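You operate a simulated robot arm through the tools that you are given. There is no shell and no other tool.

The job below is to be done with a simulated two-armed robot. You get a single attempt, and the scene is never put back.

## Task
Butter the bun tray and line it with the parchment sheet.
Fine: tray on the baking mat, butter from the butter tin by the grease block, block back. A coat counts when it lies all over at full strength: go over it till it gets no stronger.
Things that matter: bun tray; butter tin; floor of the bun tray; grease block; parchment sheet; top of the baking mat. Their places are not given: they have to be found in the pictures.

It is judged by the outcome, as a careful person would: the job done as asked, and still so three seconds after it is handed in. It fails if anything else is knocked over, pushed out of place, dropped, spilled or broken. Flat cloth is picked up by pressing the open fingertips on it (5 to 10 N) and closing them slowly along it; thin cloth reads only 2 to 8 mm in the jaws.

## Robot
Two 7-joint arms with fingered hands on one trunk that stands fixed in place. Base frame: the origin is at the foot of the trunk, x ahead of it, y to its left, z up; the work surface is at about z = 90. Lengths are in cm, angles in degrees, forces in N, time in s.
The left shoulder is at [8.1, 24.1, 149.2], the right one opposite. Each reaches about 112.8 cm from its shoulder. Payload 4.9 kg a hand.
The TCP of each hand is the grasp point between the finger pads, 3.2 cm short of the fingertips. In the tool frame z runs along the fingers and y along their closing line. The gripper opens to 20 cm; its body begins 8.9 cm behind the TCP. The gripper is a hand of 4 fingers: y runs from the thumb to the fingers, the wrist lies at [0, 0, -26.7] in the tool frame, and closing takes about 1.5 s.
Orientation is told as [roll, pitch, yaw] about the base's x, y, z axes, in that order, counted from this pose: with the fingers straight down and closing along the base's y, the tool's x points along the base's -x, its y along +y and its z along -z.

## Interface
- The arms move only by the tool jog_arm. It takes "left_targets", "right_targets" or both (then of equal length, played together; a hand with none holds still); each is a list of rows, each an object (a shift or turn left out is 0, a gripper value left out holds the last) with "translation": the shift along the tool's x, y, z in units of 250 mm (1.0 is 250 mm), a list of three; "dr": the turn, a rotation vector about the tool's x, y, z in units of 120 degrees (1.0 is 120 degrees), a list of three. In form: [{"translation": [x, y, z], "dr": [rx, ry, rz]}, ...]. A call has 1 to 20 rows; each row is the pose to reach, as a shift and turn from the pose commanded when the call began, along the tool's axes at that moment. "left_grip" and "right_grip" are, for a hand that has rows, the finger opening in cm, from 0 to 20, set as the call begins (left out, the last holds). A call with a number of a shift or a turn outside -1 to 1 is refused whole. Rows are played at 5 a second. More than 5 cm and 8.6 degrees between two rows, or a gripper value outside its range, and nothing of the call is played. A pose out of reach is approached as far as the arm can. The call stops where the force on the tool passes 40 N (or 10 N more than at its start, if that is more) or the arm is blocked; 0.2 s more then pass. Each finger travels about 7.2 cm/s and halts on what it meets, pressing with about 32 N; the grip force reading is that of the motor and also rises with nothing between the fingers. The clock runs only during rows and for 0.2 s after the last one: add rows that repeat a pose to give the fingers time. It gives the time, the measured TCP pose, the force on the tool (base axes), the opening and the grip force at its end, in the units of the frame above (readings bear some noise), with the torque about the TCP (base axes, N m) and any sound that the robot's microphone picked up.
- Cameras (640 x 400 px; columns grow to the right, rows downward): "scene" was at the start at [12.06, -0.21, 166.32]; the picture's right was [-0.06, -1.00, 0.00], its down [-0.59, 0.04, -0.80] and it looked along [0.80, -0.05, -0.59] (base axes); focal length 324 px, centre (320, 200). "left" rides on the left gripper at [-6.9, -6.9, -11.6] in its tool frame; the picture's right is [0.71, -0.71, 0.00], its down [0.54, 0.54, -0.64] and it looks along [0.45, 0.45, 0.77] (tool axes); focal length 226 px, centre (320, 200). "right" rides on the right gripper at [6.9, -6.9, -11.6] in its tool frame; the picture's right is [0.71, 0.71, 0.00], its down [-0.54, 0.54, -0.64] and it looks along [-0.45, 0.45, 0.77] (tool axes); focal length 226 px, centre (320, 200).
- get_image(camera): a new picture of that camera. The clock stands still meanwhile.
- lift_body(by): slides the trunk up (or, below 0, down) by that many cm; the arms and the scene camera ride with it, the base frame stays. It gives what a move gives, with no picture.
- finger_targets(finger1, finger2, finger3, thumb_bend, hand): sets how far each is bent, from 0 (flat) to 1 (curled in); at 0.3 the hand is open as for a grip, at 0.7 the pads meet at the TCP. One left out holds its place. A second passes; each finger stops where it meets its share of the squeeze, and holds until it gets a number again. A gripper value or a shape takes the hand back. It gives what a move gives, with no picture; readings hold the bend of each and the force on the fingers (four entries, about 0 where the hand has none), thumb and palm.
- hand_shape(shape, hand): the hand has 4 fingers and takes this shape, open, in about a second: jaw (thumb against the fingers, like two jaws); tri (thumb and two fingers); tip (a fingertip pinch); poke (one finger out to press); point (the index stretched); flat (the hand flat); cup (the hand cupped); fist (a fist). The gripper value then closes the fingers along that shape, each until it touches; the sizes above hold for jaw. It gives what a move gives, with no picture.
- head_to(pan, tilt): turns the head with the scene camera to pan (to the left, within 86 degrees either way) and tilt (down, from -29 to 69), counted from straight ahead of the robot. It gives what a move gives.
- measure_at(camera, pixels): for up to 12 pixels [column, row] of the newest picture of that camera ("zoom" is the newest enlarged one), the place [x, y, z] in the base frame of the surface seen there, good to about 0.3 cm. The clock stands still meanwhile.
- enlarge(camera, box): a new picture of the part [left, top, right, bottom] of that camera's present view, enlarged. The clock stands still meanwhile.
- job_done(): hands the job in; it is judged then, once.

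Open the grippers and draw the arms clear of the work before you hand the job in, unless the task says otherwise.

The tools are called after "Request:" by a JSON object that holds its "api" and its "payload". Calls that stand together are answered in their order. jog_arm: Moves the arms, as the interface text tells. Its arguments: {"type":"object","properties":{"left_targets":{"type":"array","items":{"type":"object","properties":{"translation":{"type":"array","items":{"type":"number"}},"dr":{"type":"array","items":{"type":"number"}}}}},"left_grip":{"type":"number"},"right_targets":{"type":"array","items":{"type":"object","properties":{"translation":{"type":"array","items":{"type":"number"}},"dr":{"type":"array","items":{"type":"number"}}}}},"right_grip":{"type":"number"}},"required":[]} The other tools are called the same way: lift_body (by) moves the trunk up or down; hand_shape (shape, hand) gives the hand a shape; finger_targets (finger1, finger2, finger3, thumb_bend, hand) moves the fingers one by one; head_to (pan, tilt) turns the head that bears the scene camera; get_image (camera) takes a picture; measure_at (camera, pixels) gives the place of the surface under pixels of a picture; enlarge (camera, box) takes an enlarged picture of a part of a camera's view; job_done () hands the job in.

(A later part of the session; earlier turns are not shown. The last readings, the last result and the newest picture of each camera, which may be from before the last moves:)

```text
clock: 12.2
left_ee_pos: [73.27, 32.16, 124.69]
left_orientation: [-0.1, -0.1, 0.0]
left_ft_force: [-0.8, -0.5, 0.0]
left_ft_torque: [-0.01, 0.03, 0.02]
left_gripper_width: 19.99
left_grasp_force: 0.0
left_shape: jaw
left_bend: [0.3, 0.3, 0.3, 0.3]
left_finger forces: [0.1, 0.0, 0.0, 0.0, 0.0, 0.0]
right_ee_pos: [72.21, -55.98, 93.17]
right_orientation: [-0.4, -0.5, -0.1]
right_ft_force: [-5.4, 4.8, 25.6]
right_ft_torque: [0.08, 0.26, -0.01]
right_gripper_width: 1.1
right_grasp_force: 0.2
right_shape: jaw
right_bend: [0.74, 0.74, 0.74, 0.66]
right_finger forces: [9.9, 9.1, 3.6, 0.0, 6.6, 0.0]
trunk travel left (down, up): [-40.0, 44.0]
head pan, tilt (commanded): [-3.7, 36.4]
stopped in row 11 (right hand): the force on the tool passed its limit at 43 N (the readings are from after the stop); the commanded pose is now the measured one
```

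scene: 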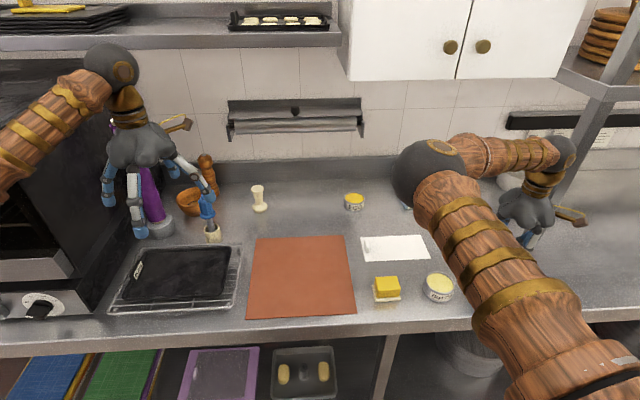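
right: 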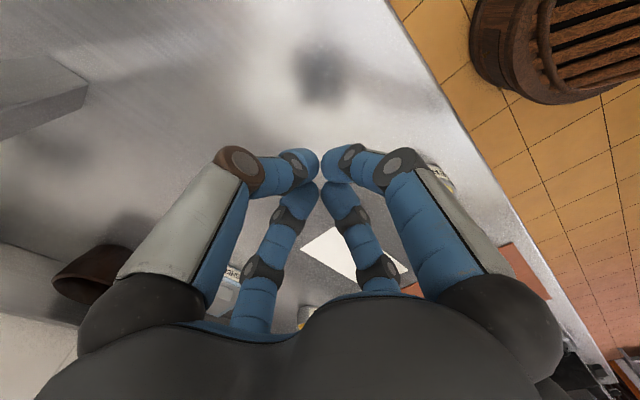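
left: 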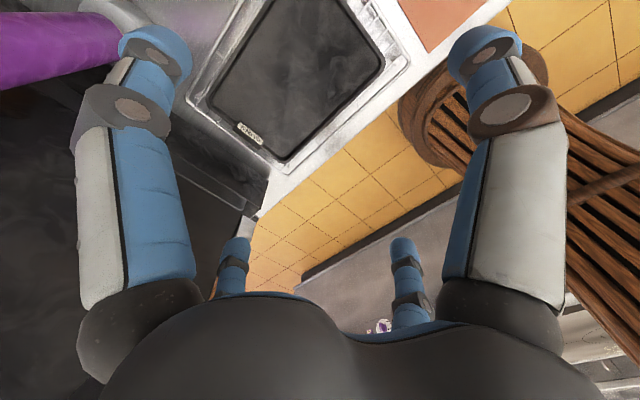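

Closed tips sit ≈3.2 cm below the TCP. I lift the right hand back up and check the oven on the left for clearance to the left hand at the tab.

Request:
{"api": "jog_arm", "payload": {"right_targets": [{"translation": [0, 0, -0.15], "dr": [0, 0, 0]}, {"translation": [0, 0, -0.3]}, {"translation": [0, 0, -0.45]}, {"translation": [0, 0, -0.6]}, {"translation": [0, 0, -0.75]}], "right_grip": 6}}

Request:
{"api": "get_image", "payload": {"camera": "scene"}}

Request:
{"api": "measure_at", "payload": {"camera": "scene", "pixels": [[20, 80], [50, 90], [85, 150], [105, 235], [95, 270], [75, 330], [110, 210], [20, 300], [60, 180], [100, 130], [40, 230], [112, 100]]}}

Request:
{"api": "enlarge", "payload": {"camera": "scene", "box": [0, 40, 260, 340]}}

```text
clock: 13.4
left_ee_pos: [73.41, 32.14, 124.63]
left_orientation: [-0.1, 0.0, 0.0]
left_ft_force: [0.5, -1.2, 0.7]
left_ft_torque: [-0.05, 0.0, 0.0]
left_gripper_width: 19.99
left_grasp_force: 0.1
left_shape: jaw
left_bend: [0.3, 0.3, 0.3, 0.3]
left_finger forces: [0.0, 0.1, 0.0, 0.1, 0.0, 0.2]
right_ee_pos: [72.26, -55.96, 111.62]
right_orientation: [-0.3, -0.3, 0.0]
right_ft_force: [-0.5, -0.3, 0.8]
right_ft_torque: [0.0, -0.03, -0.01]
right_gripper_width: 5.95
right_grasp_force: 0.1
right_shape: jaw
right_bend: [0.48, 0.48, 0.48, 0.47]
right_finger forces: [0.0, 0.0, 0.0, 0.1, 0.0, 0.1]
trunk travel left (down, up): [-40.0, 44.0]
head pan, tilt (commanded): [-3.7, 36.4]
```

```text
taken
```

scene: 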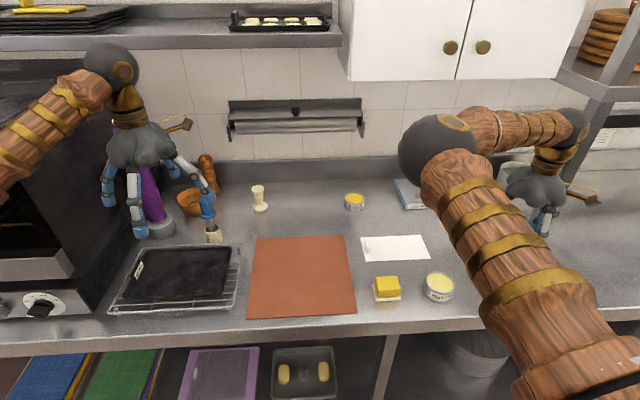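

```text
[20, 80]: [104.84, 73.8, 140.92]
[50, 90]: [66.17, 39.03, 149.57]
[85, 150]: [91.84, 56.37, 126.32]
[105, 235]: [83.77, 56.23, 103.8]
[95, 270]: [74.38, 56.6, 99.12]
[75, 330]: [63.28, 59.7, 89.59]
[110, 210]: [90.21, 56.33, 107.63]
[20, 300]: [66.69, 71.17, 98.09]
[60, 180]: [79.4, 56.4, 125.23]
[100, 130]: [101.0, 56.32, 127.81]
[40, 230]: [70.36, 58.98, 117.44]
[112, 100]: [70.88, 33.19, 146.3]
```

```text
1.33 times, centred on (130, 190) of scene
```

zoom: 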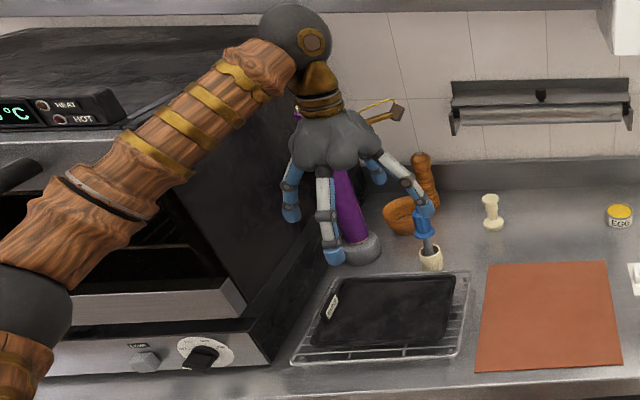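

The oven's side wall is at y≈56.4, leaving ~8.8 cm beside the tab, so I'll use a 45° yaw with a small opening there. First I bring the left hand above the tab at safe height with yaw −45°, opening 8.

Request:
{"api": "jog_arm", "payload": {"left_targets": [{"translation": [-0.02, 0.08, 0.03], "dr": [0, 0, 0.05]}, {"translation": [-0.04, 0.16, 0.07], "dr": [0, 0, 0.1]}, {"translation": [-0.06, 0.24, 0.12], "dr": [0, 0, 0.16]}, {"translation": [-0.08, 0.32, 0.17], "dr": [0, 0, 0.22]}, {"translation": [-0.1, 0.4, 0.22], "dr": [0, 0, 0.28]}, {"translation": [-0.12, 0.48, 0.26], "dr": [0, 0, 0.33]}, {"translation": [-0.14, 0.56, 0.3], "dr": [0, 0, 0.375]}, {"translation": [-0.152, 0.62, 0.34], "dr": [0, 0, 0.375]}], "left_grip": 8}}

Request:
{"api": "get_image", "payload": {"camera": "scene"}}

Request:
{"api": "get_image", "payload": {"camera": "left"}}

```text
clock: 15.2
left_ee_pos: [77.4, 47.7, 115.84]
left_orientation: [-0.1, 0.1, -45.1]
left_ft_force: [-0.2, -0.5, 0.5]
left_ft_torque: [0.0, -0.01, 0.0]
left_gripper_width: 8.03
left_grasp_force: 0.3
left_shape: jaw
left_bend: [0.42, 0.42, 0.42, 0.41]
left_finger forces: [0.1, 0.1, 0.0, 0.0, 0.0, 0.0]
right_ee_pos: [72.41, -55.99, 111.57]
right_orientation: [-0.3, -0.2, 0.1]
right_ft_force: [0.5, -0.1, -0.1]
right_ft_torque: [0.0, 0.02, 0.03]
right_gripper_width: 5.95
right_grasp_force: 0.0
right_shape: jaw
right_bend: [0.48, 0.48, 0.48, 0.47]
right_finger forces: [0.0, 0.1, 0.0, 0.1, 0.0, 0.0]
trunk travel left (down, up): [-40.0, 44.0]
head pan, tilt (commanded): [-3.7, 36.4]
```

```text
taken
```

scene: 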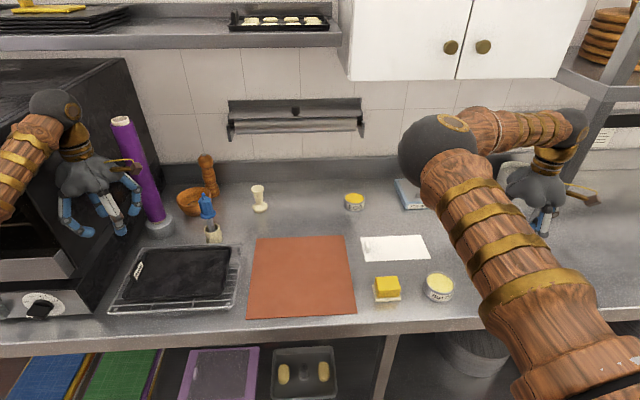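

```text
taken
```

left: 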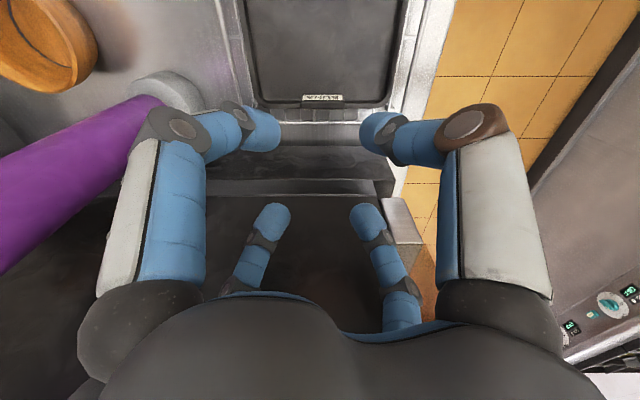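

The tab "BUNS" is at (322,98) in the left view and the tall purple roll stands near the left finger. I measure the roll's closest points and the wrist/forearm clearance.

Request:
{"api": "measure_at", "payload": {"camera": "left", "pixels": [[60, 160], [20, 230], [120, 120], [165, 90], [150, 135], [180, 180], [262, 130], [375, 130], [272, 215], [365, 215], [322, 98], [322, 104]]}}

Request:
{"api": "measure_at", "payload": {"camera": "scene", "pixels": [[120, 122], [140, 170], [160, 215], [50, 105], [30, 150], [10, 200], [75, 130], [90, 180], [65, 200], [135, 185], [110, 160], [55, 170]]}}

```text
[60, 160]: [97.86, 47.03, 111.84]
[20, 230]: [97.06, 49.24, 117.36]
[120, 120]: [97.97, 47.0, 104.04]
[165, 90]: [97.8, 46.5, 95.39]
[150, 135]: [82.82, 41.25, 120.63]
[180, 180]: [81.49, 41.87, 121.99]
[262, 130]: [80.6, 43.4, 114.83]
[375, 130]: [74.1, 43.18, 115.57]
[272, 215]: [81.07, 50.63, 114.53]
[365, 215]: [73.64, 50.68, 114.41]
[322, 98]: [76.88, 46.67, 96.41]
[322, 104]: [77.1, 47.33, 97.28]
```

```text
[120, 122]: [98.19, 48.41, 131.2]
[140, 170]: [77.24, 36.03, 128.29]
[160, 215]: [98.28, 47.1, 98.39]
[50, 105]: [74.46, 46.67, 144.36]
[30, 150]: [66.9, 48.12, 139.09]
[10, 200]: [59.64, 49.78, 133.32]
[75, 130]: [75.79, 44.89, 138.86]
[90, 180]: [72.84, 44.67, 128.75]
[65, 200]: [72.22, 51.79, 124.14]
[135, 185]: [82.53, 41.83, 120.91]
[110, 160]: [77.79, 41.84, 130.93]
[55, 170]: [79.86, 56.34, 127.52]
```

Clearances to roll (x≥97) and oven (y 56.4) look fine. I lower the trunk by 12 cm so the right arm can reach the tray's right rim.

Request:
{"api": "lift_body", "payload": {"by": -12}}

Request:
{"api": "get_image", "payload": {"camera": "left"}}

Request:
{"api": "measure_at", "payload": {"camera": "left", "pixels": [[322, 90], [305, 92], [340, 92], [322, 98], [322, 80], [300, 100], [345, 100]]}}

Request:
{"api": "get_image", "payload": {"camera": "scene"}}

```text
clock: 16.7
left_ee_pos: [77.3, 47.65, 103.97]
left_orientation: [0.0, 0.0, -45.0]
left_ft_force: [0.4, 0.1, 0.4]
left_ft_torque: [-0.02, -0.04, -0.01]
left_gripper_width: 8.05
left_grasp_force: 0.1
left_shape: jaw
left_bend: [0.42, 0.42, 0.42, 0.41]
left_finger forces: [0.1, 0.0, 0.0, 0.1, 0.0, 0.0]
right_ee_pos: [72.31, -56.01, 99.53]
right_orientation: [-0.3, -0.2, -0.1]
right_ft_force: [-0.2, -0.1, -0.3]
right_ft_torque: [0.03, 0.01, 0.0]
right_gripper_width: 5.97
right_grasp_force: 0.0
right_shape: jaw
right_bend: [0.48, 0.48, 0.48, 0.47]
right_finger forces: [0.0, 0.0, 0.0, 0.1, 0.0, 0.0]
trunk travel left (down, up): [-28.0, 56.0]
head pan, tilt (commanded): [-3.7, 36.4]
```

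```text
taken
```

left: 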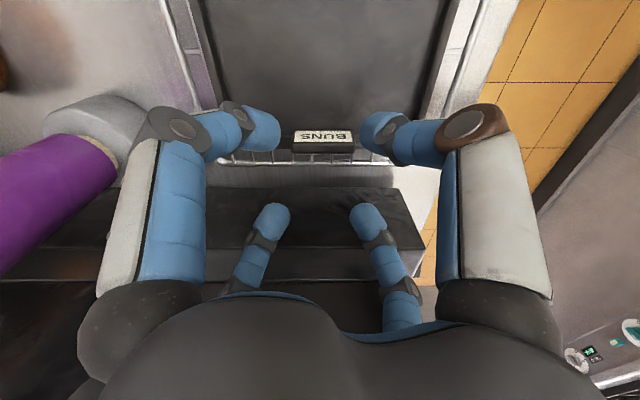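

```text
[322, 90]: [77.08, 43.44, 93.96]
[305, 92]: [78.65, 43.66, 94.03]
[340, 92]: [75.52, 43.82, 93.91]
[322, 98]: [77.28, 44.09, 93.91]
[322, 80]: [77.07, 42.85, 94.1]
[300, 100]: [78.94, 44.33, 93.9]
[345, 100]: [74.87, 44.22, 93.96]
```

```text
taken
```

scene: 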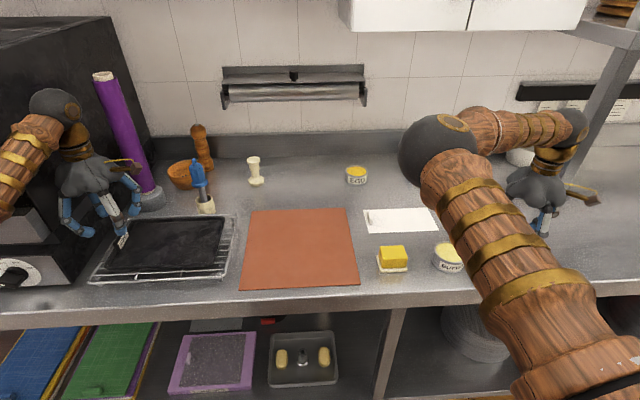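

The tab is at (322,140) in the left view. I enlarge it and measure its thickness and the rim outside it.

Request:
{"api": "enlarge", "payload": {"camera": "left", "box": [270, 110, 370, 180]}}

Request:
{"api": "measure_at", "payload": {"camera": "zoom", "pixels": [[160, 170], [320, 170], [520, 170], [320, 205], [320, 235], [150, 230], [530, 225], [320, 255], [320, 280], [100, 200], [590, 200], [320, 310]]}}

```text
5.71 times, centred on (320, 145) of left
```

zoom: 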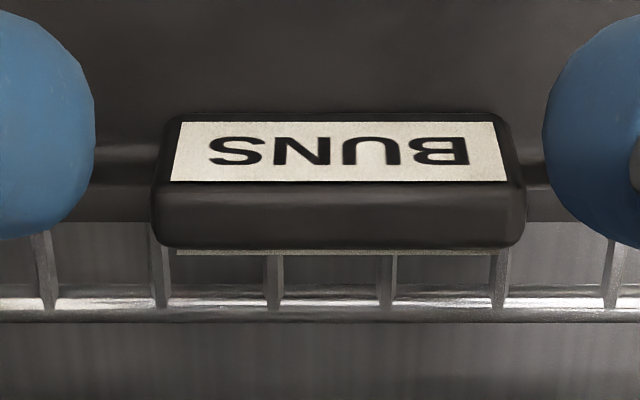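

```text
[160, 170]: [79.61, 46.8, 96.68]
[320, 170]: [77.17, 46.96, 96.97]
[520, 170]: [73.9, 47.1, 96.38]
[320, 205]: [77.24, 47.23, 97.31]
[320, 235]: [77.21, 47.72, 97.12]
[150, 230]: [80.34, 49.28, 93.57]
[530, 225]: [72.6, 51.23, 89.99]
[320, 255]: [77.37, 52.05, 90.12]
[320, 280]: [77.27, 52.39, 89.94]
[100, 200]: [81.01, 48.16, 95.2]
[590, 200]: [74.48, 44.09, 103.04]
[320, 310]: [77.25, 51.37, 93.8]
```

Tab: x 74.3–79.9, y 47.0–48.0, top 97.2. I now raise the right hand and carry it at height towards the tray's right end.

Request:
{"api": "jog_arm", "payload": {"right_targets": [{"translation": [0, 0, -0.2]}, {"translation": [0, 0, -0.4]}, {"translation": [0, 0.02, -0.6]}, {"translation": [-0.04, 0.2, -0.64]}, {"translation": [-0.08, 0.38, -0.64]}, {"translation": [-0.12, 0.56, -0.64]}, {"translation": [-0.16, 0.74, -0.64]}, {"translation": [-0.2, 0.92, -0.64]}], "right_grip": 7}}

Request:
{"api": "jog_arm", "payload": {"right_targets": [{"translation": [0, 0.18, 0]}, {"translation": [0, 0.36, 0]}, {"translation": [0, 0.54, 0]}, {"translation": [0, 0.72, 0]}, {"translation": [0, 0.9, 0]}]}}

Request:
{"api": "get_image", "payload": {"camera": "scene"}}

```text
refused: row 3 steps farther than a row can; nothing moved
```

```text
clock: 17.9
left_ee_pos: [77.29, 47.81, 103.84]
left_orientation: [-0.1, -0.1, -45.0]
left_ft_force: [0.3, 1.0, 0.5]
left_ft_torque: [-0.04, -0.03, 0.01]
left_gripper_width: 8.02
left_grasp_force: 0.0
left_shape: jaw
left_bend: [0.42, 0.42, 0.42, 0.41]
left_finger forces: [0.1, 0.0, 0.1, 0.0, 0.0, 0.1]
right_ee_pos: [72.46, -33.58, 99.47]
right_orientation: [-0.2, -0.3, 0.1]
right_ft_force: [0.4, 0.3, 0.9]
right_ft_torque: [-0.03, -0.04, -0.01]
right_gripper_width: 5.98
right_grasp_force: 0.1
right_shape: jaw
right_bend: [0.48, 0.48, 0.48, 0.47]
right_finger forces: [0.1, 0.0, 0.0, 0.1, 0.1, 0.0]
trunk travel left (down, up): [-28.0, 56.0]
head pan, tilt (commanded): [-3.7, 36.4]
```

```text
taken
```

scene: 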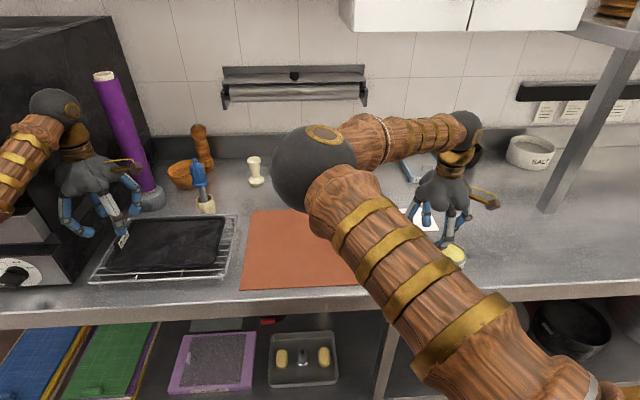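

The first call was refused and the second ran low, but tips stayed at z≈96.3 above the tin (94) with no force felt. I raise the right hand straight up now, and check the tin.

Request:
{"api": "jog_arm", "payload": {"right_targets": [{"translation": [0, 0, -0.18]}, {"translation": [0, 0, -0.36]}, {"translation": [0, 0, -0.54]}, {"translation": [0, 0, -0.66]}], "right_grip": 7}}

Request:
{"api": "get_image", "payload": {"camera": "right"}}

```text
clock: 18.9
left_ee_pos: [77.25, 47.66, 103.97]
left_orientation: [0.0, 0.1, -45.1]
left_ft_force: [0.5, -0.1, 0.0]
left_ft_torque: [-0.01, -0.04, -0.03]
left_gripper_width: 8.03
left_grasp_force: 0.0
left_shape: jaw
left_bend: [0.42, 0.42, 0.42, 0.41]
left_finger forces: [0.1, 0.0, 0.0, 0.1, 0.1, 0.0]
right_ee_pos: [72.24, -33.33, 116.06]
right_orientation: [-0.3, -0.4, 0.0]
right_ft_force: [0.0, 0.0, -0.2]
right_ft_torque: [-0.01, -0.03, -0.01]
right_gripper_width: 6.95
right_grasp_force: 0.0
right_shape: jaw
right_bend: [0.45, 0.45, 0.45, 0.44]
right_finger forces: [0.0, 0.0, 0.1, 0.0, 0.0, 0.0]
trunk travel left (down, up): [-28.0, 56.0]
head pan, tilt (commanded): [-3.7, 36.4]
```

```text
taken
```

right: 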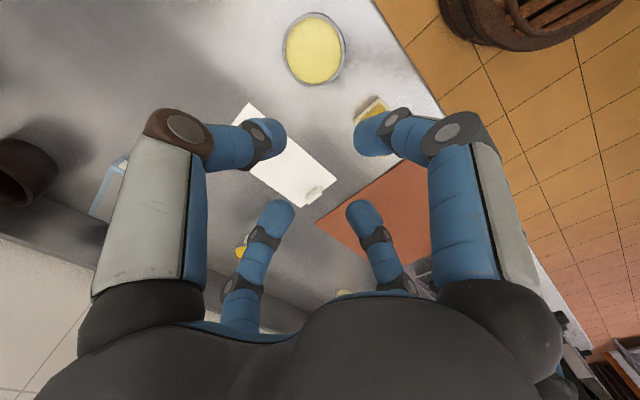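

Tin undisturbed. I carry the right hand left at this height, correcting its small tilt.

Request:
{"api": "jog_arm", "payload": {"right_targets": [{"translation": [0, 0.19, 0], "dr": [-0.0025, 0.003, 0]}, {"translation": [-0.03, 0.38, 0], "dr": [-0.0025, 0.003, 0]}, {"translation": [-0.06, 0.57, 0], "dr": [-0.0025, 0.003, 0]}, {"translation": [-0.09, 0.76, 0], "dr": [-0.0025, 0.003, 0]}, {"translation": [-0.12, 0.95, 0], "dr": [-0.0025, 0.003, 0]}]}}

Request:
{"api": "get_image", "payload": {"camera": "scene"}}

```text
clock: 20.1
left_ee_pos: [77.24, 47.77, 103.86]
left_orientation: [-0.2, 0.0, -45.0]
left_ft_force: [0.0, 0.0, 0.2]
left_ft_torque: [-0.03, -0.01, 0.02]
left_gripper_width: 8.03
left_grasp_force: 0.1
left_shape: jaw
left_bend: [0.42, 0.42, 0.42, 0.41]
left_finger forces: [0.0, 0.0, 0.0, 0.1, 0.0, 0.0]
right_ee_pos: [75.1, -9.56, 115.77]
right_orientation: [-0.1, 0.1, 0.0]
right_ft_force: [-0.4, 0.5, -0.6]
right_ft_torque: [-0.01, 0.02, -0.01]
right_gripper_width: 6.97
right_grasp_force: 0.1
right_shape: jaw
right_bend: [0.45, 0.45, 0.45, 0.44]
right_finger forces: [0.0, 0.1, 0.0, 0.0, 0.0, 0.0]
trunk travel left (down, up): [-28.0, 56.0]
head pan, tilt (commanded): [-3.7, 36.4]
```

```text
taken
```

scene: 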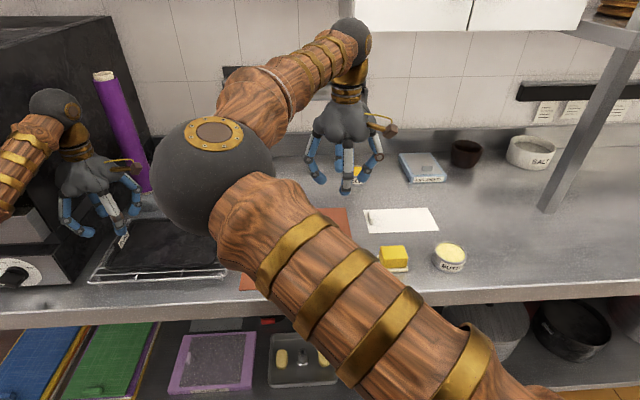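

The right elbow (213,175) is swinging toward the left side; I measure its place and that of the left forearm to judge the room between them.

Request:
{"api": "measure_at", "payload": {"camera": "scene", "pixels": [[213, 175], [160, 180], [213, 125], [270, 200], [340, 45], [260, 110], [400, 350], [20, 150], [5, 190], [45, 130]]}}

```text
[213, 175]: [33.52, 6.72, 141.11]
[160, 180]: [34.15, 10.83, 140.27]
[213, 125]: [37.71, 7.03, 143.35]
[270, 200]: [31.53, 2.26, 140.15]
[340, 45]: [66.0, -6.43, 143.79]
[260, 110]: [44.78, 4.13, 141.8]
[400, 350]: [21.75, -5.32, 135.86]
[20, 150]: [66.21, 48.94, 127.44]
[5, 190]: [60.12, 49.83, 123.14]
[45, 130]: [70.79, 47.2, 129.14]
```

Elbow at (36,7,138), well apart from the left forearm. I continue toward the right rim, turning the right hand +45° yaw.

Request:
{"api": "jog_arm", "payload": {"right_targets": [{"translation": [-0.014, 0.15, 0], "dr": [0, 0, -0.0625]}, {"translation": [-0.028, 0.3, 0], "dr": [0, 0, -0.125]}, {"translation": [-0.042, 0.45, 0], "dr": [0, 0, -0.1875]}, {"translation": [-0.056, 0.6, 0], "dr": [0, 0, -0.25]}, {"translation": [-0.07, 0.75, 0], "dr": [0, 0, -0.3125]}, {"translation": [-0.084, 0.88, 0], "dr": [0, 0, -0.375]}]}}

Request:
{"api": "get_image", "payload": {"camera": "scene"}}

Request:
{"api": "get_image", "payload": {"camera": "right"}}

```text
clock: 21.5
left_ee_pos: [77.38, 47.66, 103.8]
left_orientation: [0.0, 0.0, -44.9]
left_ft_force: [-0.3, 0.3, -0.1]
left_ft_torque: [0.0, 0.0, 0.0]
left_gripper_width: 8.05
left_grasp_force: 0.1
left_shape: jaw
left_bend: [0.42, 0.42, 0.42, 0.41]
left_finger forces: [0.1, 0.0, 0.0, 0.1, 0.0, 0.0]
right_ee_pos: [77.44, 12.24, 115.84]
right_orientation: [0.1, 0.1, 45.1]
right_ft_force: [-1.0, 0.1, -0.1]
right_ft_torque: [-0.04, 0.03, 0.0]
right_gripper_width: 7.03
right_grasp_force: 0.2
right_shape: jaw
right_bend: [0.45, 0.45, 0.45, 0.44]
right_finger forces: [0.0, 0.1, 0.0, 0.0, 0.0, 0.0]
trunk travel left (down, up): [-28.0, 56.0]
head pan, tilt (commanded): [-3.7, 36.4]
```

```text
taken
```

scene: 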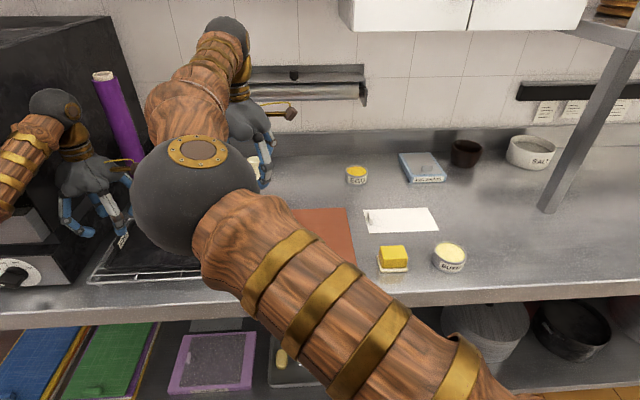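

```text
taken
```

right: 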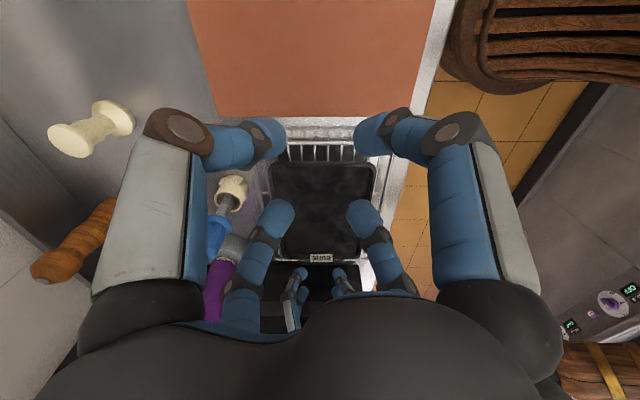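

The right hand is at (77.4,12.2) with the tray right rim ahead at (322,160). I move over the rim at y≈22.5 and down to z≈103 for a closer look.

Request:
{"api": "jog_arm", "payload": {"right_targets": [{"translation": [-0.095, 0.1, 0.0]}, {"translation": [-0.19, 0.2, 0.0]}, {"translation": [-0.284, 0.296, 0.05]}, {"translation": [-0.284, 0.296, 0.2]}, {"translation": [-0.284, 0.296, 0.35]}, {"translation": [-0.284, 0.296, 0.5]}]}}

Request:
{"api": "get_image", "payload": {"camera": "right"}}

Request:
{"api": "get_image", "payload": {"camera": "left"}}

```text
clock: 22.9
left_ee_pos: [77.33, 47.6, 103.92]
left_orientation: [0.0, 0.0, -45.0]
left_ft_force: [-0.3, -0.4, -0.1]
left_ft_torque: [0.02, 0.02, 0.01]
left_gripper_width: 8.05
left_grasp_force: 0.1
left_shape: jaw
left_bend: [0.42, 0.42, 0.42, 0.41]
left_finger forces: [0.0, 0.0, 0.0, 0.1, 0.0, 0.0]
right_ee_pos: [77.49, 22.64, 103.32]
right_orientation: [0.2, 0.1, 45.0]
right_ft_force: [0.9, -0.1, 0.2]
right_ft_torque: [-0.03, 0.01, -0.01]
right_gripper_width: 6.96
right_grasp_force: 0.0
right_shape: jaw
right_bend: [0.45, 0.45, 0.45, 0.44]
right_finger forces: [0.0, 0.0, 0.0, 0.1, 0.1, 0.0]
trunk travel left (down, up): [-28.0, 56.0]
head pan, tilt (commanded): [-3.7, 36.4]
```

```text
taken
```

right: 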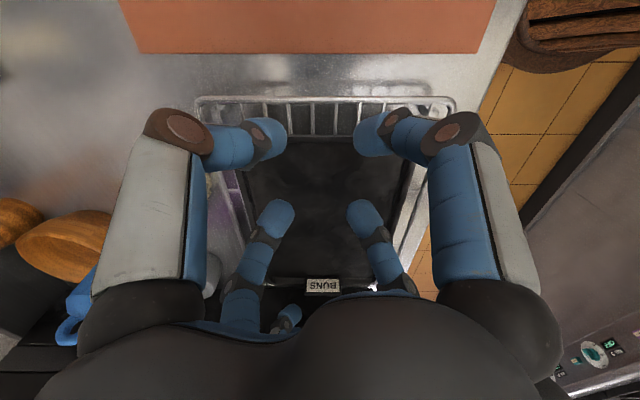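

```text
taken
```

left: 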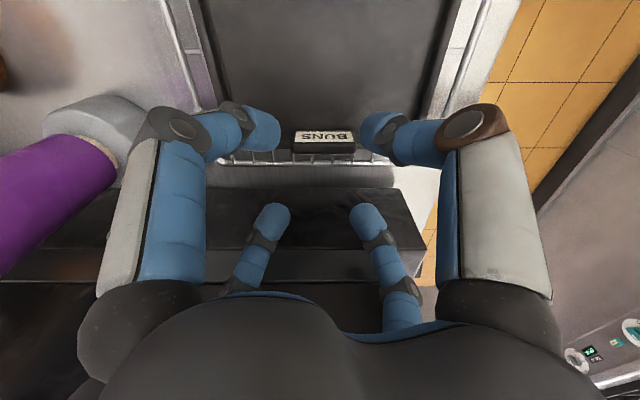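

I enlarge the right view to place the right rim exactly relative to the fingertips.

Request:
{"api": "enlarge", "payload": {"camera": "right", "box": [240, 80, 400, 240]}}

Request:
{"api": "measure_at", "payload": {"camera": "zoom", "pixels": [[320, 140], [320, 150], [320, 160], [320, 165], [250, 150], [400, 150], [320, 130], [320, 180], [200, 145], [440, 145]]}}

```text
2.50 times, centred on (320, 160) of right
```

zoom: 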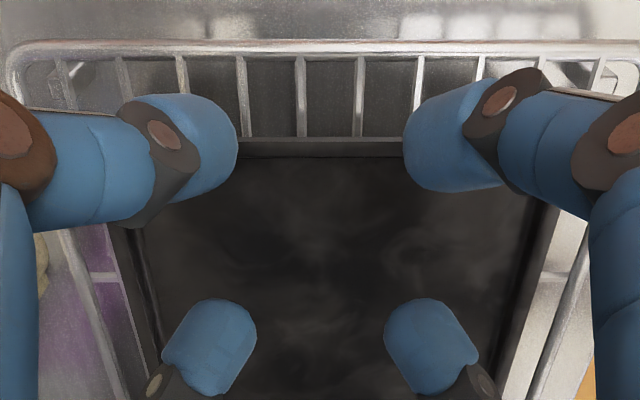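

```text
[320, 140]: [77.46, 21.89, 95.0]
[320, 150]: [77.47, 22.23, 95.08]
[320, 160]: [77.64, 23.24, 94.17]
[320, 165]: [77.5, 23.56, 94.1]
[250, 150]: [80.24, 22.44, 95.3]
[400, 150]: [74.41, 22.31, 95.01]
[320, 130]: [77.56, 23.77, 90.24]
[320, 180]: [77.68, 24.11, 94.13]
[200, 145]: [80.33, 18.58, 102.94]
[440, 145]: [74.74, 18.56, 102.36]
```

The right rim lip is y≈21.9–22.8 at z 95, floor ≈94. I lower both hands together: right to z≈97.4 over the lip, left to z≈98.4 around the tab.

Request:
{"api": "jog_arm", "payload": {"left_targets": [{"translation": [0, -0.008, 0.06]}, {"translation": [0, -0.008, 0.11]}, {"translation": [0, -0.008, 0.16]}, {"translation": [0, -0.008, 0.2]}, {"translation": [0, -0.008, 0.22]}, {"translation": [0, -0.008, 0.22]}], "right_targets": [{"translation": [0.0085, -0.0085, 0.06]}, {"translation": [0.0085, -0.0085, 0.12]}, {"translation": [0.0085, -0.0085, 0.17]}, {"translation": [0.0085, -0.0085, 0.21]}, {"translation": [0.0085, -0.0085, 0.235]}, {"translation": [0.0085, -0.0085, 0.235]}]}}

Request:
{"api": "get_image", "payload": {"camera": "right"}}

Request:
{"api": "get_image", "payload": {"camera": "left"}}

```text
clock: 24.3
left_ee_pos: [77.11, 47.47, 98.47]
left_orientation: [0.1, 0.0, -45.0]
left_ft_force: [-0.5, -0.2, -1.0]
left_ft_torque: [0.0, 0.01, 0.0]
left_gripper_width: 8.04
left_grasp_force: 0.0
left_shape: jaw
left_bend: [0.42, 0.42, 0.42, 0.41]
left_finger forces: [0.0, 0.1, 0.0, 0.0, 0.0, 0.0]
right_ee_pos: [77.12, 22.42, 97.42]
right_orientation: [0.2, -0.1, 45.1]
right_ft_force: [-0.3, 0.2, -0.4]
right_ft_torque: [0.0, 0.01, -0.03]
right_gripper_width: 6.98
right_grasp_force: 0.0
right_shape: jaw
right_bend: [0.45, 0.45, 0.45, 0.44]
right_finger forces: [0.1, 0.1, 0.0, 0.0, 0.0, 0.0]
trunk travel left (down, up): [-28.0, 56.0]
head pan, tilt (commanded): [-3.7, 36.4]
```

```text
taken
```

right: 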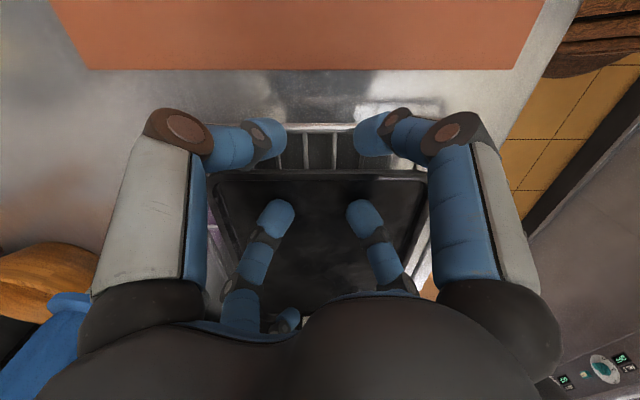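

```text
taken
```

left: 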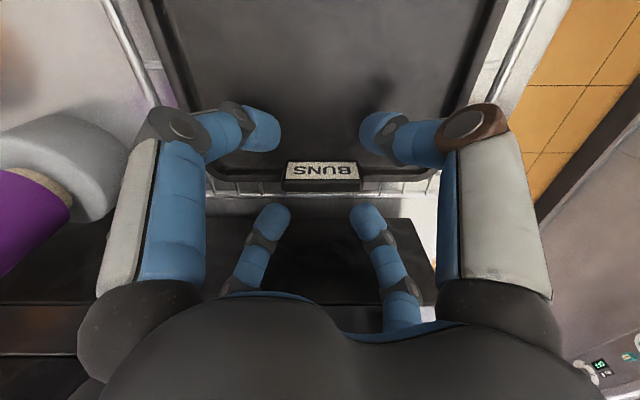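

Both hands straddle their grips with no contact. I close the left hand on the tab first.

Request:
{"api": "jog_arm", "payload": {"left_targets": [{"translation": [0, 0, 0]}, {"translation": [0, 0, 0]}, {"translation": [0, 0, 0]}, {"translation": [0, 0, 0]}, {"translation": [0, 0, 0]}, {"translation": [0, 0, 0]}, {"translation": [0, 0, 0]}, {"translation": [0, 0, 0]}], "left_grip": 0}}

Request:
{"api": "enlarge", "payload": {"camera": "left", "box": [200, 80, 440, 260]}}

```text
clock: 26.1
left_ee_pos: [77.19, 47.47, 98.47]
left_orientation: [0.0, 0.0, -45.0]
left_ft_force: [0.2, 0.4, 0.2]
left_ft_torque: [0.04, 0.03, 0.09]
left_gripper_width: 1.83
left_grasp_force: 32.3
left_shape: jaw
left_bend: [0.76, 0.75, 0.75, 0.62]
left_finger forces: [20.2, 23.5, 23.6, 0.0, 23.3, 0.0]
right_ee_pos: [77.12, 22.33, 97.39]
right_orientation: [0.2, 0.2, 45.0]
right_ft_force: [-0.2, -0.5, 0.4]
right_ft_torque: [0.04, -0.02, -0.04]
right_gripper_width: 6.97
right_grasp_force: 0.1
right_shape: jaw
right_bend: [0.45, 0.45, 0.45, 0.44]
right_finger forces: [0.0, 0.0, 0.0, 0.0, 0.1, 0.0]
trunk travel left (down, up): [-28.0, 56.0]
head pan, tilt (commanded): [-3.7, 36.4]
```

```text
2.22 times, centred on (320, 170) of left
```

zoom: 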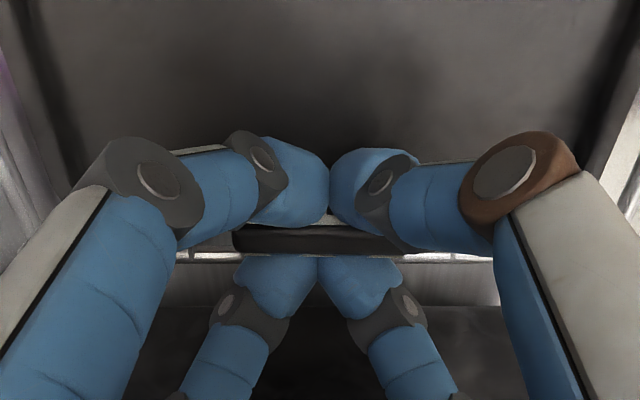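

The tab is gripped with two fingertips on each side, ~23 N each. Now I close the right hand on the right lip.

Request:
{"api": "jog_arm", "payload": {"right_targets": [{"translation": [0, 0, 0]}, {"translation": [0, 0, 0]}, {"translation": [0, 0, 0]}, {"translation": [0, 0, 0]}, {"translation": [0, 0, 0]}, {"translation": [0, 0, 0]}, {"translation": [0, 0, 0]}, {"translation": [0, 0, 0]}], "right_grip": 0}}

Request:
{"api": "enlarge", "payload": {"camera": "right", "box": [200, 80, 440, 260]}}

```text
clock: 27.9
left_ee_pos: [77.19, 47.61, 98.49]
left_orientation: [0.0, 0.1, -45.0]
left_ft_force: [1.4, -1.7, -1.0]
left_ft_torque: [-0.02, 0.02, 0.12]
left_gripper_width: 1.82
left_grasp_force: 32.3
left_shape: jaw
left_bend: [0.76, 0.75, 0.75, 0.62]
left_finger forces: [20.5, 23.2, 23.3, 0.1, 24.8, 0.0]
right_ee_pos: [77.11, 22.42, 97.6]
right_orientation: [0.1, 0.0, 45.0]
right_ft_force: [2.1, 3.7, 5.7]
right_ft_torque: [0.2, -0.03, 0.04]
right_gripper_width: 0.51
right_grasp_force: 32.2
right_shape: jaw
right_bend: [0.71, 0.74, 0.73, 0.7]
right_finger forces: [0.0, 30.6, 0.0, 0.0, 0.0, 0.0]
trunk travel left (down, up): [-28.0, 56.0]
head pan, tilt (commanded): [-3.7, 36.4]
```

```text
2.22 times, centred on (320, 170) of right
```

zoom: 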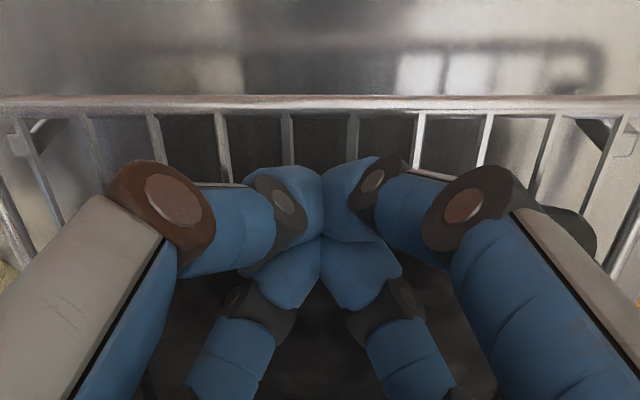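

The right fingertips slid over the shallow lip (width 0.51, pushed up 5.7 N). Pinching it won't hold; instead I'll span the tray's 18.7 cm width with the two side fingers under the outer lips near its right end. I open the right hand, lift it and turn it back to yaw 0.

Request:
{"api": "jog_arm", "payload": {"right_targets": [{"translation": [0, 0, 0]}, {"translation": [0, 0, 0]}, {"translation": [0, 0, 0]}, {"translation": [0, 0, 0]}, {"translation": [0, 0, 0]}, {"translation": [0, 0, -0.08]}, {"translation": [0, 0, -0.2]}, {"translation": [0, 0, -0.36]}], "right_grip": 7}}

Request:
{"api": "jog_arm", "payload": {"right_targets": [{"dr": [0, 0, 0.0625]}, {"dr": [0, 0, 0.125]}, {"dr": [0, 0, 0.1875]}, {"dr": [0, 0, 0.25]}, {"dr": [0, 0, 0.3125]}, {"dr": [0, 0, 0.375]}]}}

Request:
{"api": "get_image", "payload": {"camera": "right"}}

```text
clock: 29.7
left_ee_pos: [77.11, 47.41, 98.6]
left_orientation: [-0.1, 0.1, -45.0]
left_ft_force: [0.5, -0.2, 0.4]
left_ft_torque: [0.04, 0.03, 0.11]
left_gripper_width: 1.8
left_grasp_force: 32.3
left_shape: jaw
left_bend: [0.76, 0.75, 0.75, 0.62]
left_finger forces: [20.6, 23.8, 24.1, 0.1, 23.1, 0.0]
right_ee_pos: [77.11, 22.35, 106.5]
right_orientation: [0.1, 0.1, 44.9]
right_ft_force: [-0.2, 0.4, 1.2]
right_ft_torque: [0.01, -0.04, -0.02]
right_gripper_width: 6.96
right_grasp_force: 0.1
right_shape: jaw
right_bend: [0.45, 0.45, 0.45, 0.44]
right_finger forces: [0.1, 0.0, 0.0, 0.0, 0.0, 0.0]
trunk travel left (down, up): [-28.0, 56.0]
head pan, tilt (commanded): [-3.7, 36.4]
```

```text
clock: 31.1
left_ee_pos: [77.23, 47.54, 98.35]
left_orientation: [0.0, 0.0, -45.0]
left_ft_force: [0.9, 0.1, 0.5]
left_ft_torque: [0.01, 0.0, 0.08]
left_gripper_width: 1.81
left_grasp_force: 31.9
left_shape: jaw
left_bend: [0.76, 0.75, 0.75, 0.62]
left_finger forces: [20.6, 23.7, 24.1, 0.0, 23.1, 0.0]
right_ee_pos: [77.13, 22.36, 106.4]
right_orientation: [0.0, 0.1, 0.0]
right_ft_force: [0.1, 0.5, -0.1]
right_ft_torque: [0.0, -0.01, 0.0]
right_gripper_width: 6.95
right_grasp_force: 0.0
right_shape: jaw
right_bend: [0.45, 0.45, 0.45, 0.44]
right_finger forces: [0.1, 0.1, 0.0, 0.1, 0.0, 0.0]
trunk travel left (down, up): [-28.0, 56.0]
head pan, tilt (commanded): [-3.7, 36.4]
```

```text
taken
```

right: 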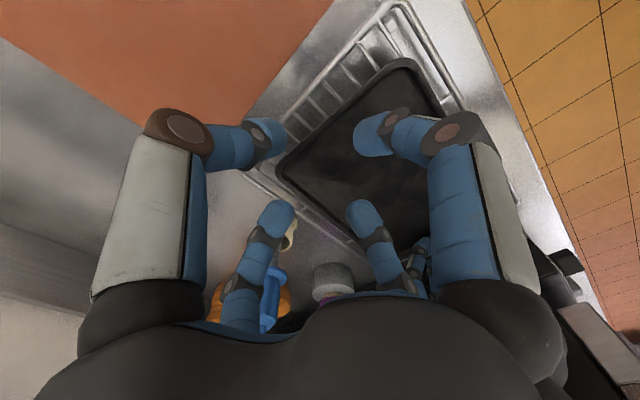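

The left grip is very firm, so I test by raising the left hand 1 cm to feel the tray's weight and see whether its right end rises or droops.

Request:
{"api": "jog_arm", "payload": {"left_targets": [{"translation": [0, 0, -0.01]}, {"translation": [0, 0, -0.02]}, {"translation": [0, 0, -0.03]}, {"translation": [0, 0, -0.04]}, {"translation": [0, 0, -0.04]}]}}

Request:
{"api": "get_image", "payload": {"camera": "right"}}

Request:
{"api": "measure_at", "payload": {"camera": "right", "pixels": [[390, 60], [400, 66], [300, 150], [305, 155], [340, 110], [350, 120], [345, 100], [430, 100], [440, 95], [290, 160]]}}

```text
clock: 32.3
left_ee_pos: [77.21, 47.5, 99.46]
left_orientation: [0.0, 0.0, -45.0]
left_ft_force: [-0.2, -0.5, -1.8]
left_ft_torque: [0.15, 0.02, 0.07]
left_gripper_width: 1.78
left_grasp_force: 31.8
left_shape: jaw
left_bend: [0.76, 0.75, 0.75, 0.62]
left_finger forces: [22.1, 24.5, 24.3, 0.0, 22.3, 0.0]
right_ee_pos: [77.07, 22.39, 106.49]
right_orientation: [0.0, 0.1, 0.1]
right_ft_force: [-0.7, 0.3, 0.1]
right_ft_torque: [0.01, 0.01, -0.01]
right_gripper_width: 6.95
right_grasp_force: 0.0
right_shape: jaw
right_bend: [0.45, 0.45, 0.45, 0.44]
right_finger forces: [0.1, 0.0, 0.0, 0.0, 0.1, 0.0]
trunk travel left (down, up): [-28.0, 56.0]
head pan, tilt (commanded): [-3.7, 36.4]
```

```text
taken
```

right: 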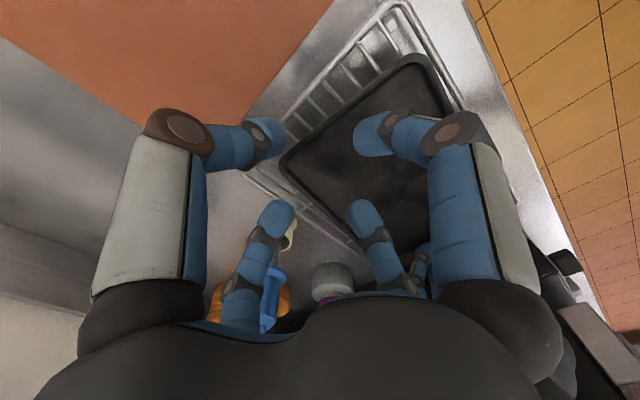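

```text
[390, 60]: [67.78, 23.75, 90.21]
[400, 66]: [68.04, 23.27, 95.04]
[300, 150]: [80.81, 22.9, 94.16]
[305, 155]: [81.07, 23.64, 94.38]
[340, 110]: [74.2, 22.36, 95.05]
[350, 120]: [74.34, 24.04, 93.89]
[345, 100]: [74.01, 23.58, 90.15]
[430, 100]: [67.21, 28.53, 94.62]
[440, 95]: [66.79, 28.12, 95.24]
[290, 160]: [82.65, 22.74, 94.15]
```

The tool feels ~1.8 N at the tab (tray ≈0.37 kg). I raise the left hand 2 cm more to see if the grip carries the tray alone.

Request:
{"api": "jog_arm", "payload": {"left_targets": [{"translation": [0, 0, -0.02]}, {"translation": [0, 0, -0.04]}, {"translation": [0, 0, -0.06]}, {"translation": [0, 0, -0.08]}, {"translation": [0, 0, -0.08]}]}}

Request:
{"api": "get_image", "payload": {"camera": "right"}}

Request:
{"api": "enlarge", "payload": {"camera": "left", "box": [200, 80, 440, 260]}}

```text
clock: 33.5
left_ee_pos: [77.24, 47.48, 101.44]
left_orientation: [-0.1, 0.0, -44.9]
left_ft_force: [0.3, 0.5, -1.8]
left_ft_torque: [0.21, -0.1, 0.01]
left_gripper_width: 1.75
left_grasp_force: 31.8
left_shape: jaw
left_bend: [0.76, 0.76, 0.75, 0.62]
left_finger forces: [27.5, 31.1, 27.4, 0.1, 20.5, 0.0]
right_ee_pos: [77.18, 22.38, 106.42]
right_orientation: [0.0, 0.1, -0.1]
right_ft_force: [-0.4, -0.2, -0.1]
right_ft_torque: [0.0, -0.02, -0.01]
right_gripper_width: 6.95
right_grasp_force: 0.1
right_shape: jaw
right_bend: [0.45, 0.45, 0.45, 0.44]
right_finger forces: [0.0, 0.0, 0.0, 0.1, 0.0, 0.1]
trunk travel left (down, up): [-28.0, 56.0]
head pan, tilt (commanded): [-3.7, 36.4]
```

```text
taken
```

right: 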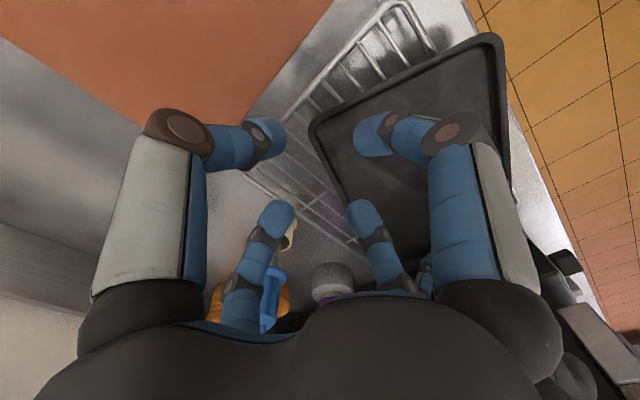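

```text
2.22 times, centred on (320, 170) of left
```

zoom: 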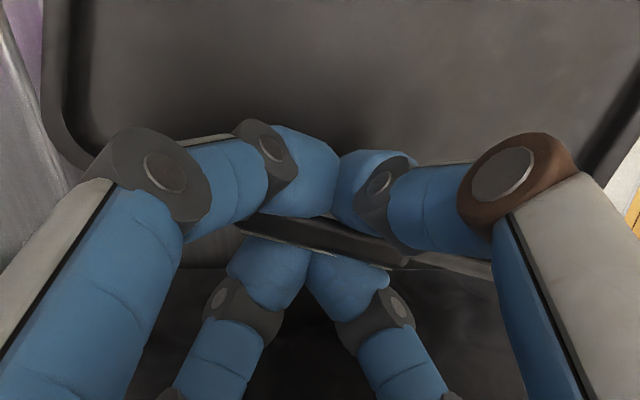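

The tray yawed in the tip grip while its right end stayed on the rack, so one hand isn't enough. I lower it back down gently and look.

Request:
{"api": "jog_arm", "payload": {"left_targets": [{"translation": [0, 0, 0.025]}, {"translation": [0, 0, 0.05]}, {"translation": [0, 0, 0.075]}, {"translation": [0, 0, 0.1]}, {"translation": [0, 0, 0.115]}, {"translation": [0, 0, 0.115]}]}}

Request:
{"api": "get_image", "payload": {"camera": "right"}}

Request:
{"api": "enlarge", "payload": {"camera": "left", "box": [200, 80, 440, 260]}}

Request:
{"api": "get_image", "payload": {"camera": "scene"}}

```text
clock: 34.9
left_ee_pos: [77.15, 47.46, 98.64]
left_orientation: [-0.1, 0.0, -45.0]
left_ft_force: [0.1, 0.9, -0.9]
left_ft_torque: [-0.1, 0.02, 0.06]
left_gripper_width: 1.78
left_grasp_force: 32.0
left_shape: jaw
left_bend: [0.76, 0.76, 0.75, 0.62]
left_finger forces: [27.4, 31.9, 27.2, 0.1, 23.6, 0.1]
right_ee_pos: [77.17, 22.36, 106.43]
right_orientation: [0.1, 0.1, 0.1]
right_ft_force: [-0.5, 0.9, 0.1]
right_ft_torque: [-0.01, 0.01, 0.02]
right_gripper_width: 6.96
right_grasp_force: 0.0
right_shape: jaw
right_bend: [0.45, 0.45, 0.45, 0.44]
right_finger forces: [0.0, 0.0, 0.0, 0.0, 0.1, 0.0]
trunk travel left (down, up): [-28.0, 56.0]
head pan, tilt (commanded): [-3.7, 36.4]
```

```text
taken
```

right: 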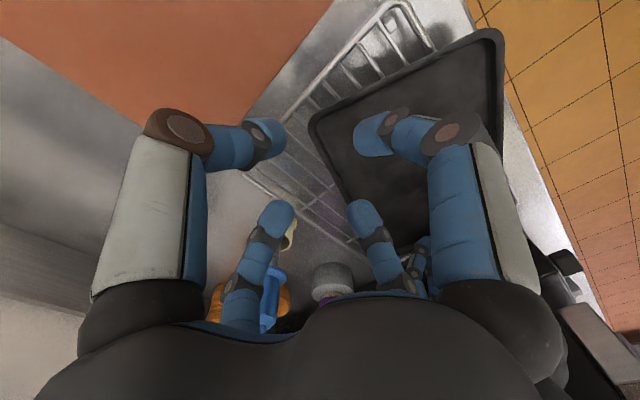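

```text
2.22 times, centred on (320, 170) of left
```

zoom: 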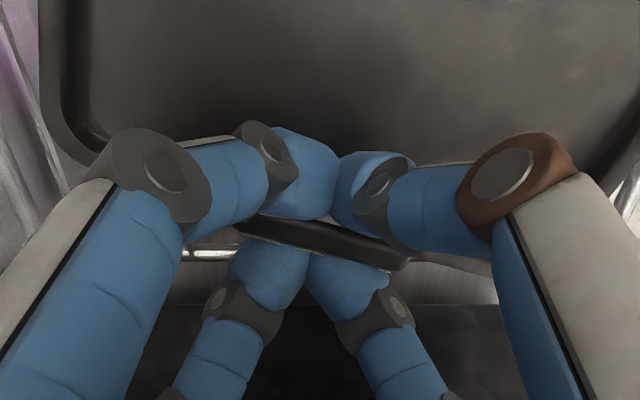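

```text
taken
```

scene: 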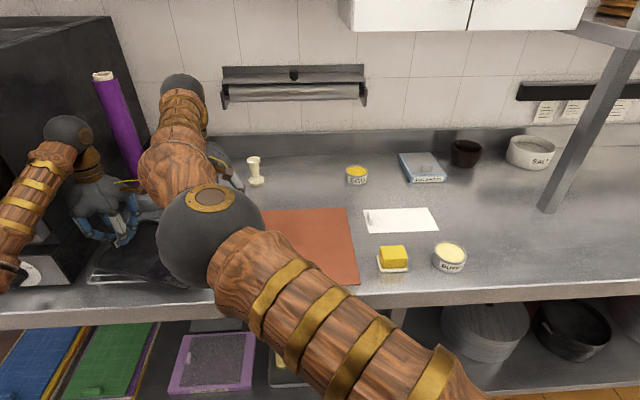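

I measure the tray's new corners in the right view.

Request:
{"api": "measure_at", "payload": {"camera": "right", "pixels": [[318, 120], [400, 78], [492, 38], [497, 80], [330, 170], [345, 205], [420, 70], [330, 128], [485, 50], [405, 5], [455, 110], [290, 95]]}}

Request:
{"api": "get_image", "payload": {"camera": "left"}}

Request:
{"api": "measure_at", "payload": {"camera": "left", "pixels": [[220, 130], [230, 150], [445, 120], [430, 150], [320, 60], [322, 182], [300, 178], [345, 192], [215, 90], [470, 60], [320, 20]]}}

```text
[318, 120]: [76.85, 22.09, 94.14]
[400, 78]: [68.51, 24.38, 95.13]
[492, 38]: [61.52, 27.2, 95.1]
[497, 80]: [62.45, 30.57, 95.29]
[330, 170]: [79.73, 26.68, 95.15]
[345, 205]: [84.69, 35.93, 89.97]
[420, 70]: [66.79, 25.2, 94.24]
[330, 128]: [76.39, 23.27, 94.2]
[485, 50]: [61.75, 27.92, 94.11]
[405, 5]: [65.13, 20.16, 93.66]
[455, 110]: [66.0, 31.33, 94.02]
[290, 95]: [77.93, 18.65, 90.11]
```

```text
taken
```

left: 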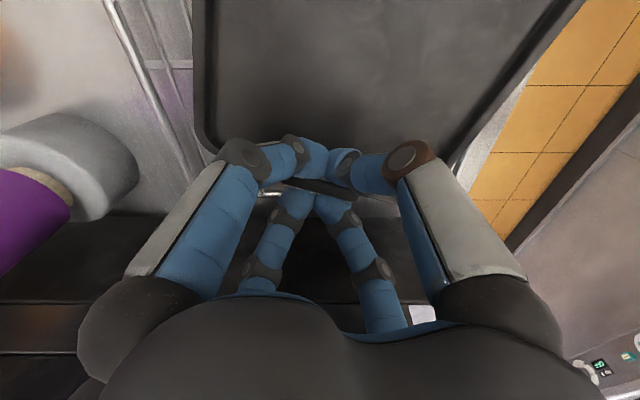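

```text
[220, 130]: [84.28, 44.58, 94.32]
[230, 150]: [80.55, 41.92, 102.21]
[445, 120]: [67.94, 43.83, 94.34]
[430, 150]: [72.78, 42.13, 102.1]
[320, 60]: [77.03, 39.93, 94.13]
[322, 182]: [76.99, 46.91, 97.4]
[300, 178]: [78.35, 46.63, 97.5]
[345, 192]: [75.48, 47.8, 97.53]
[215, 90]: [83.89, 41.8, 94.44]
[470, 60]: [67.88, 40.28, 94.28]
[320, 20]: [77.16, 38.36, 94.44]
```

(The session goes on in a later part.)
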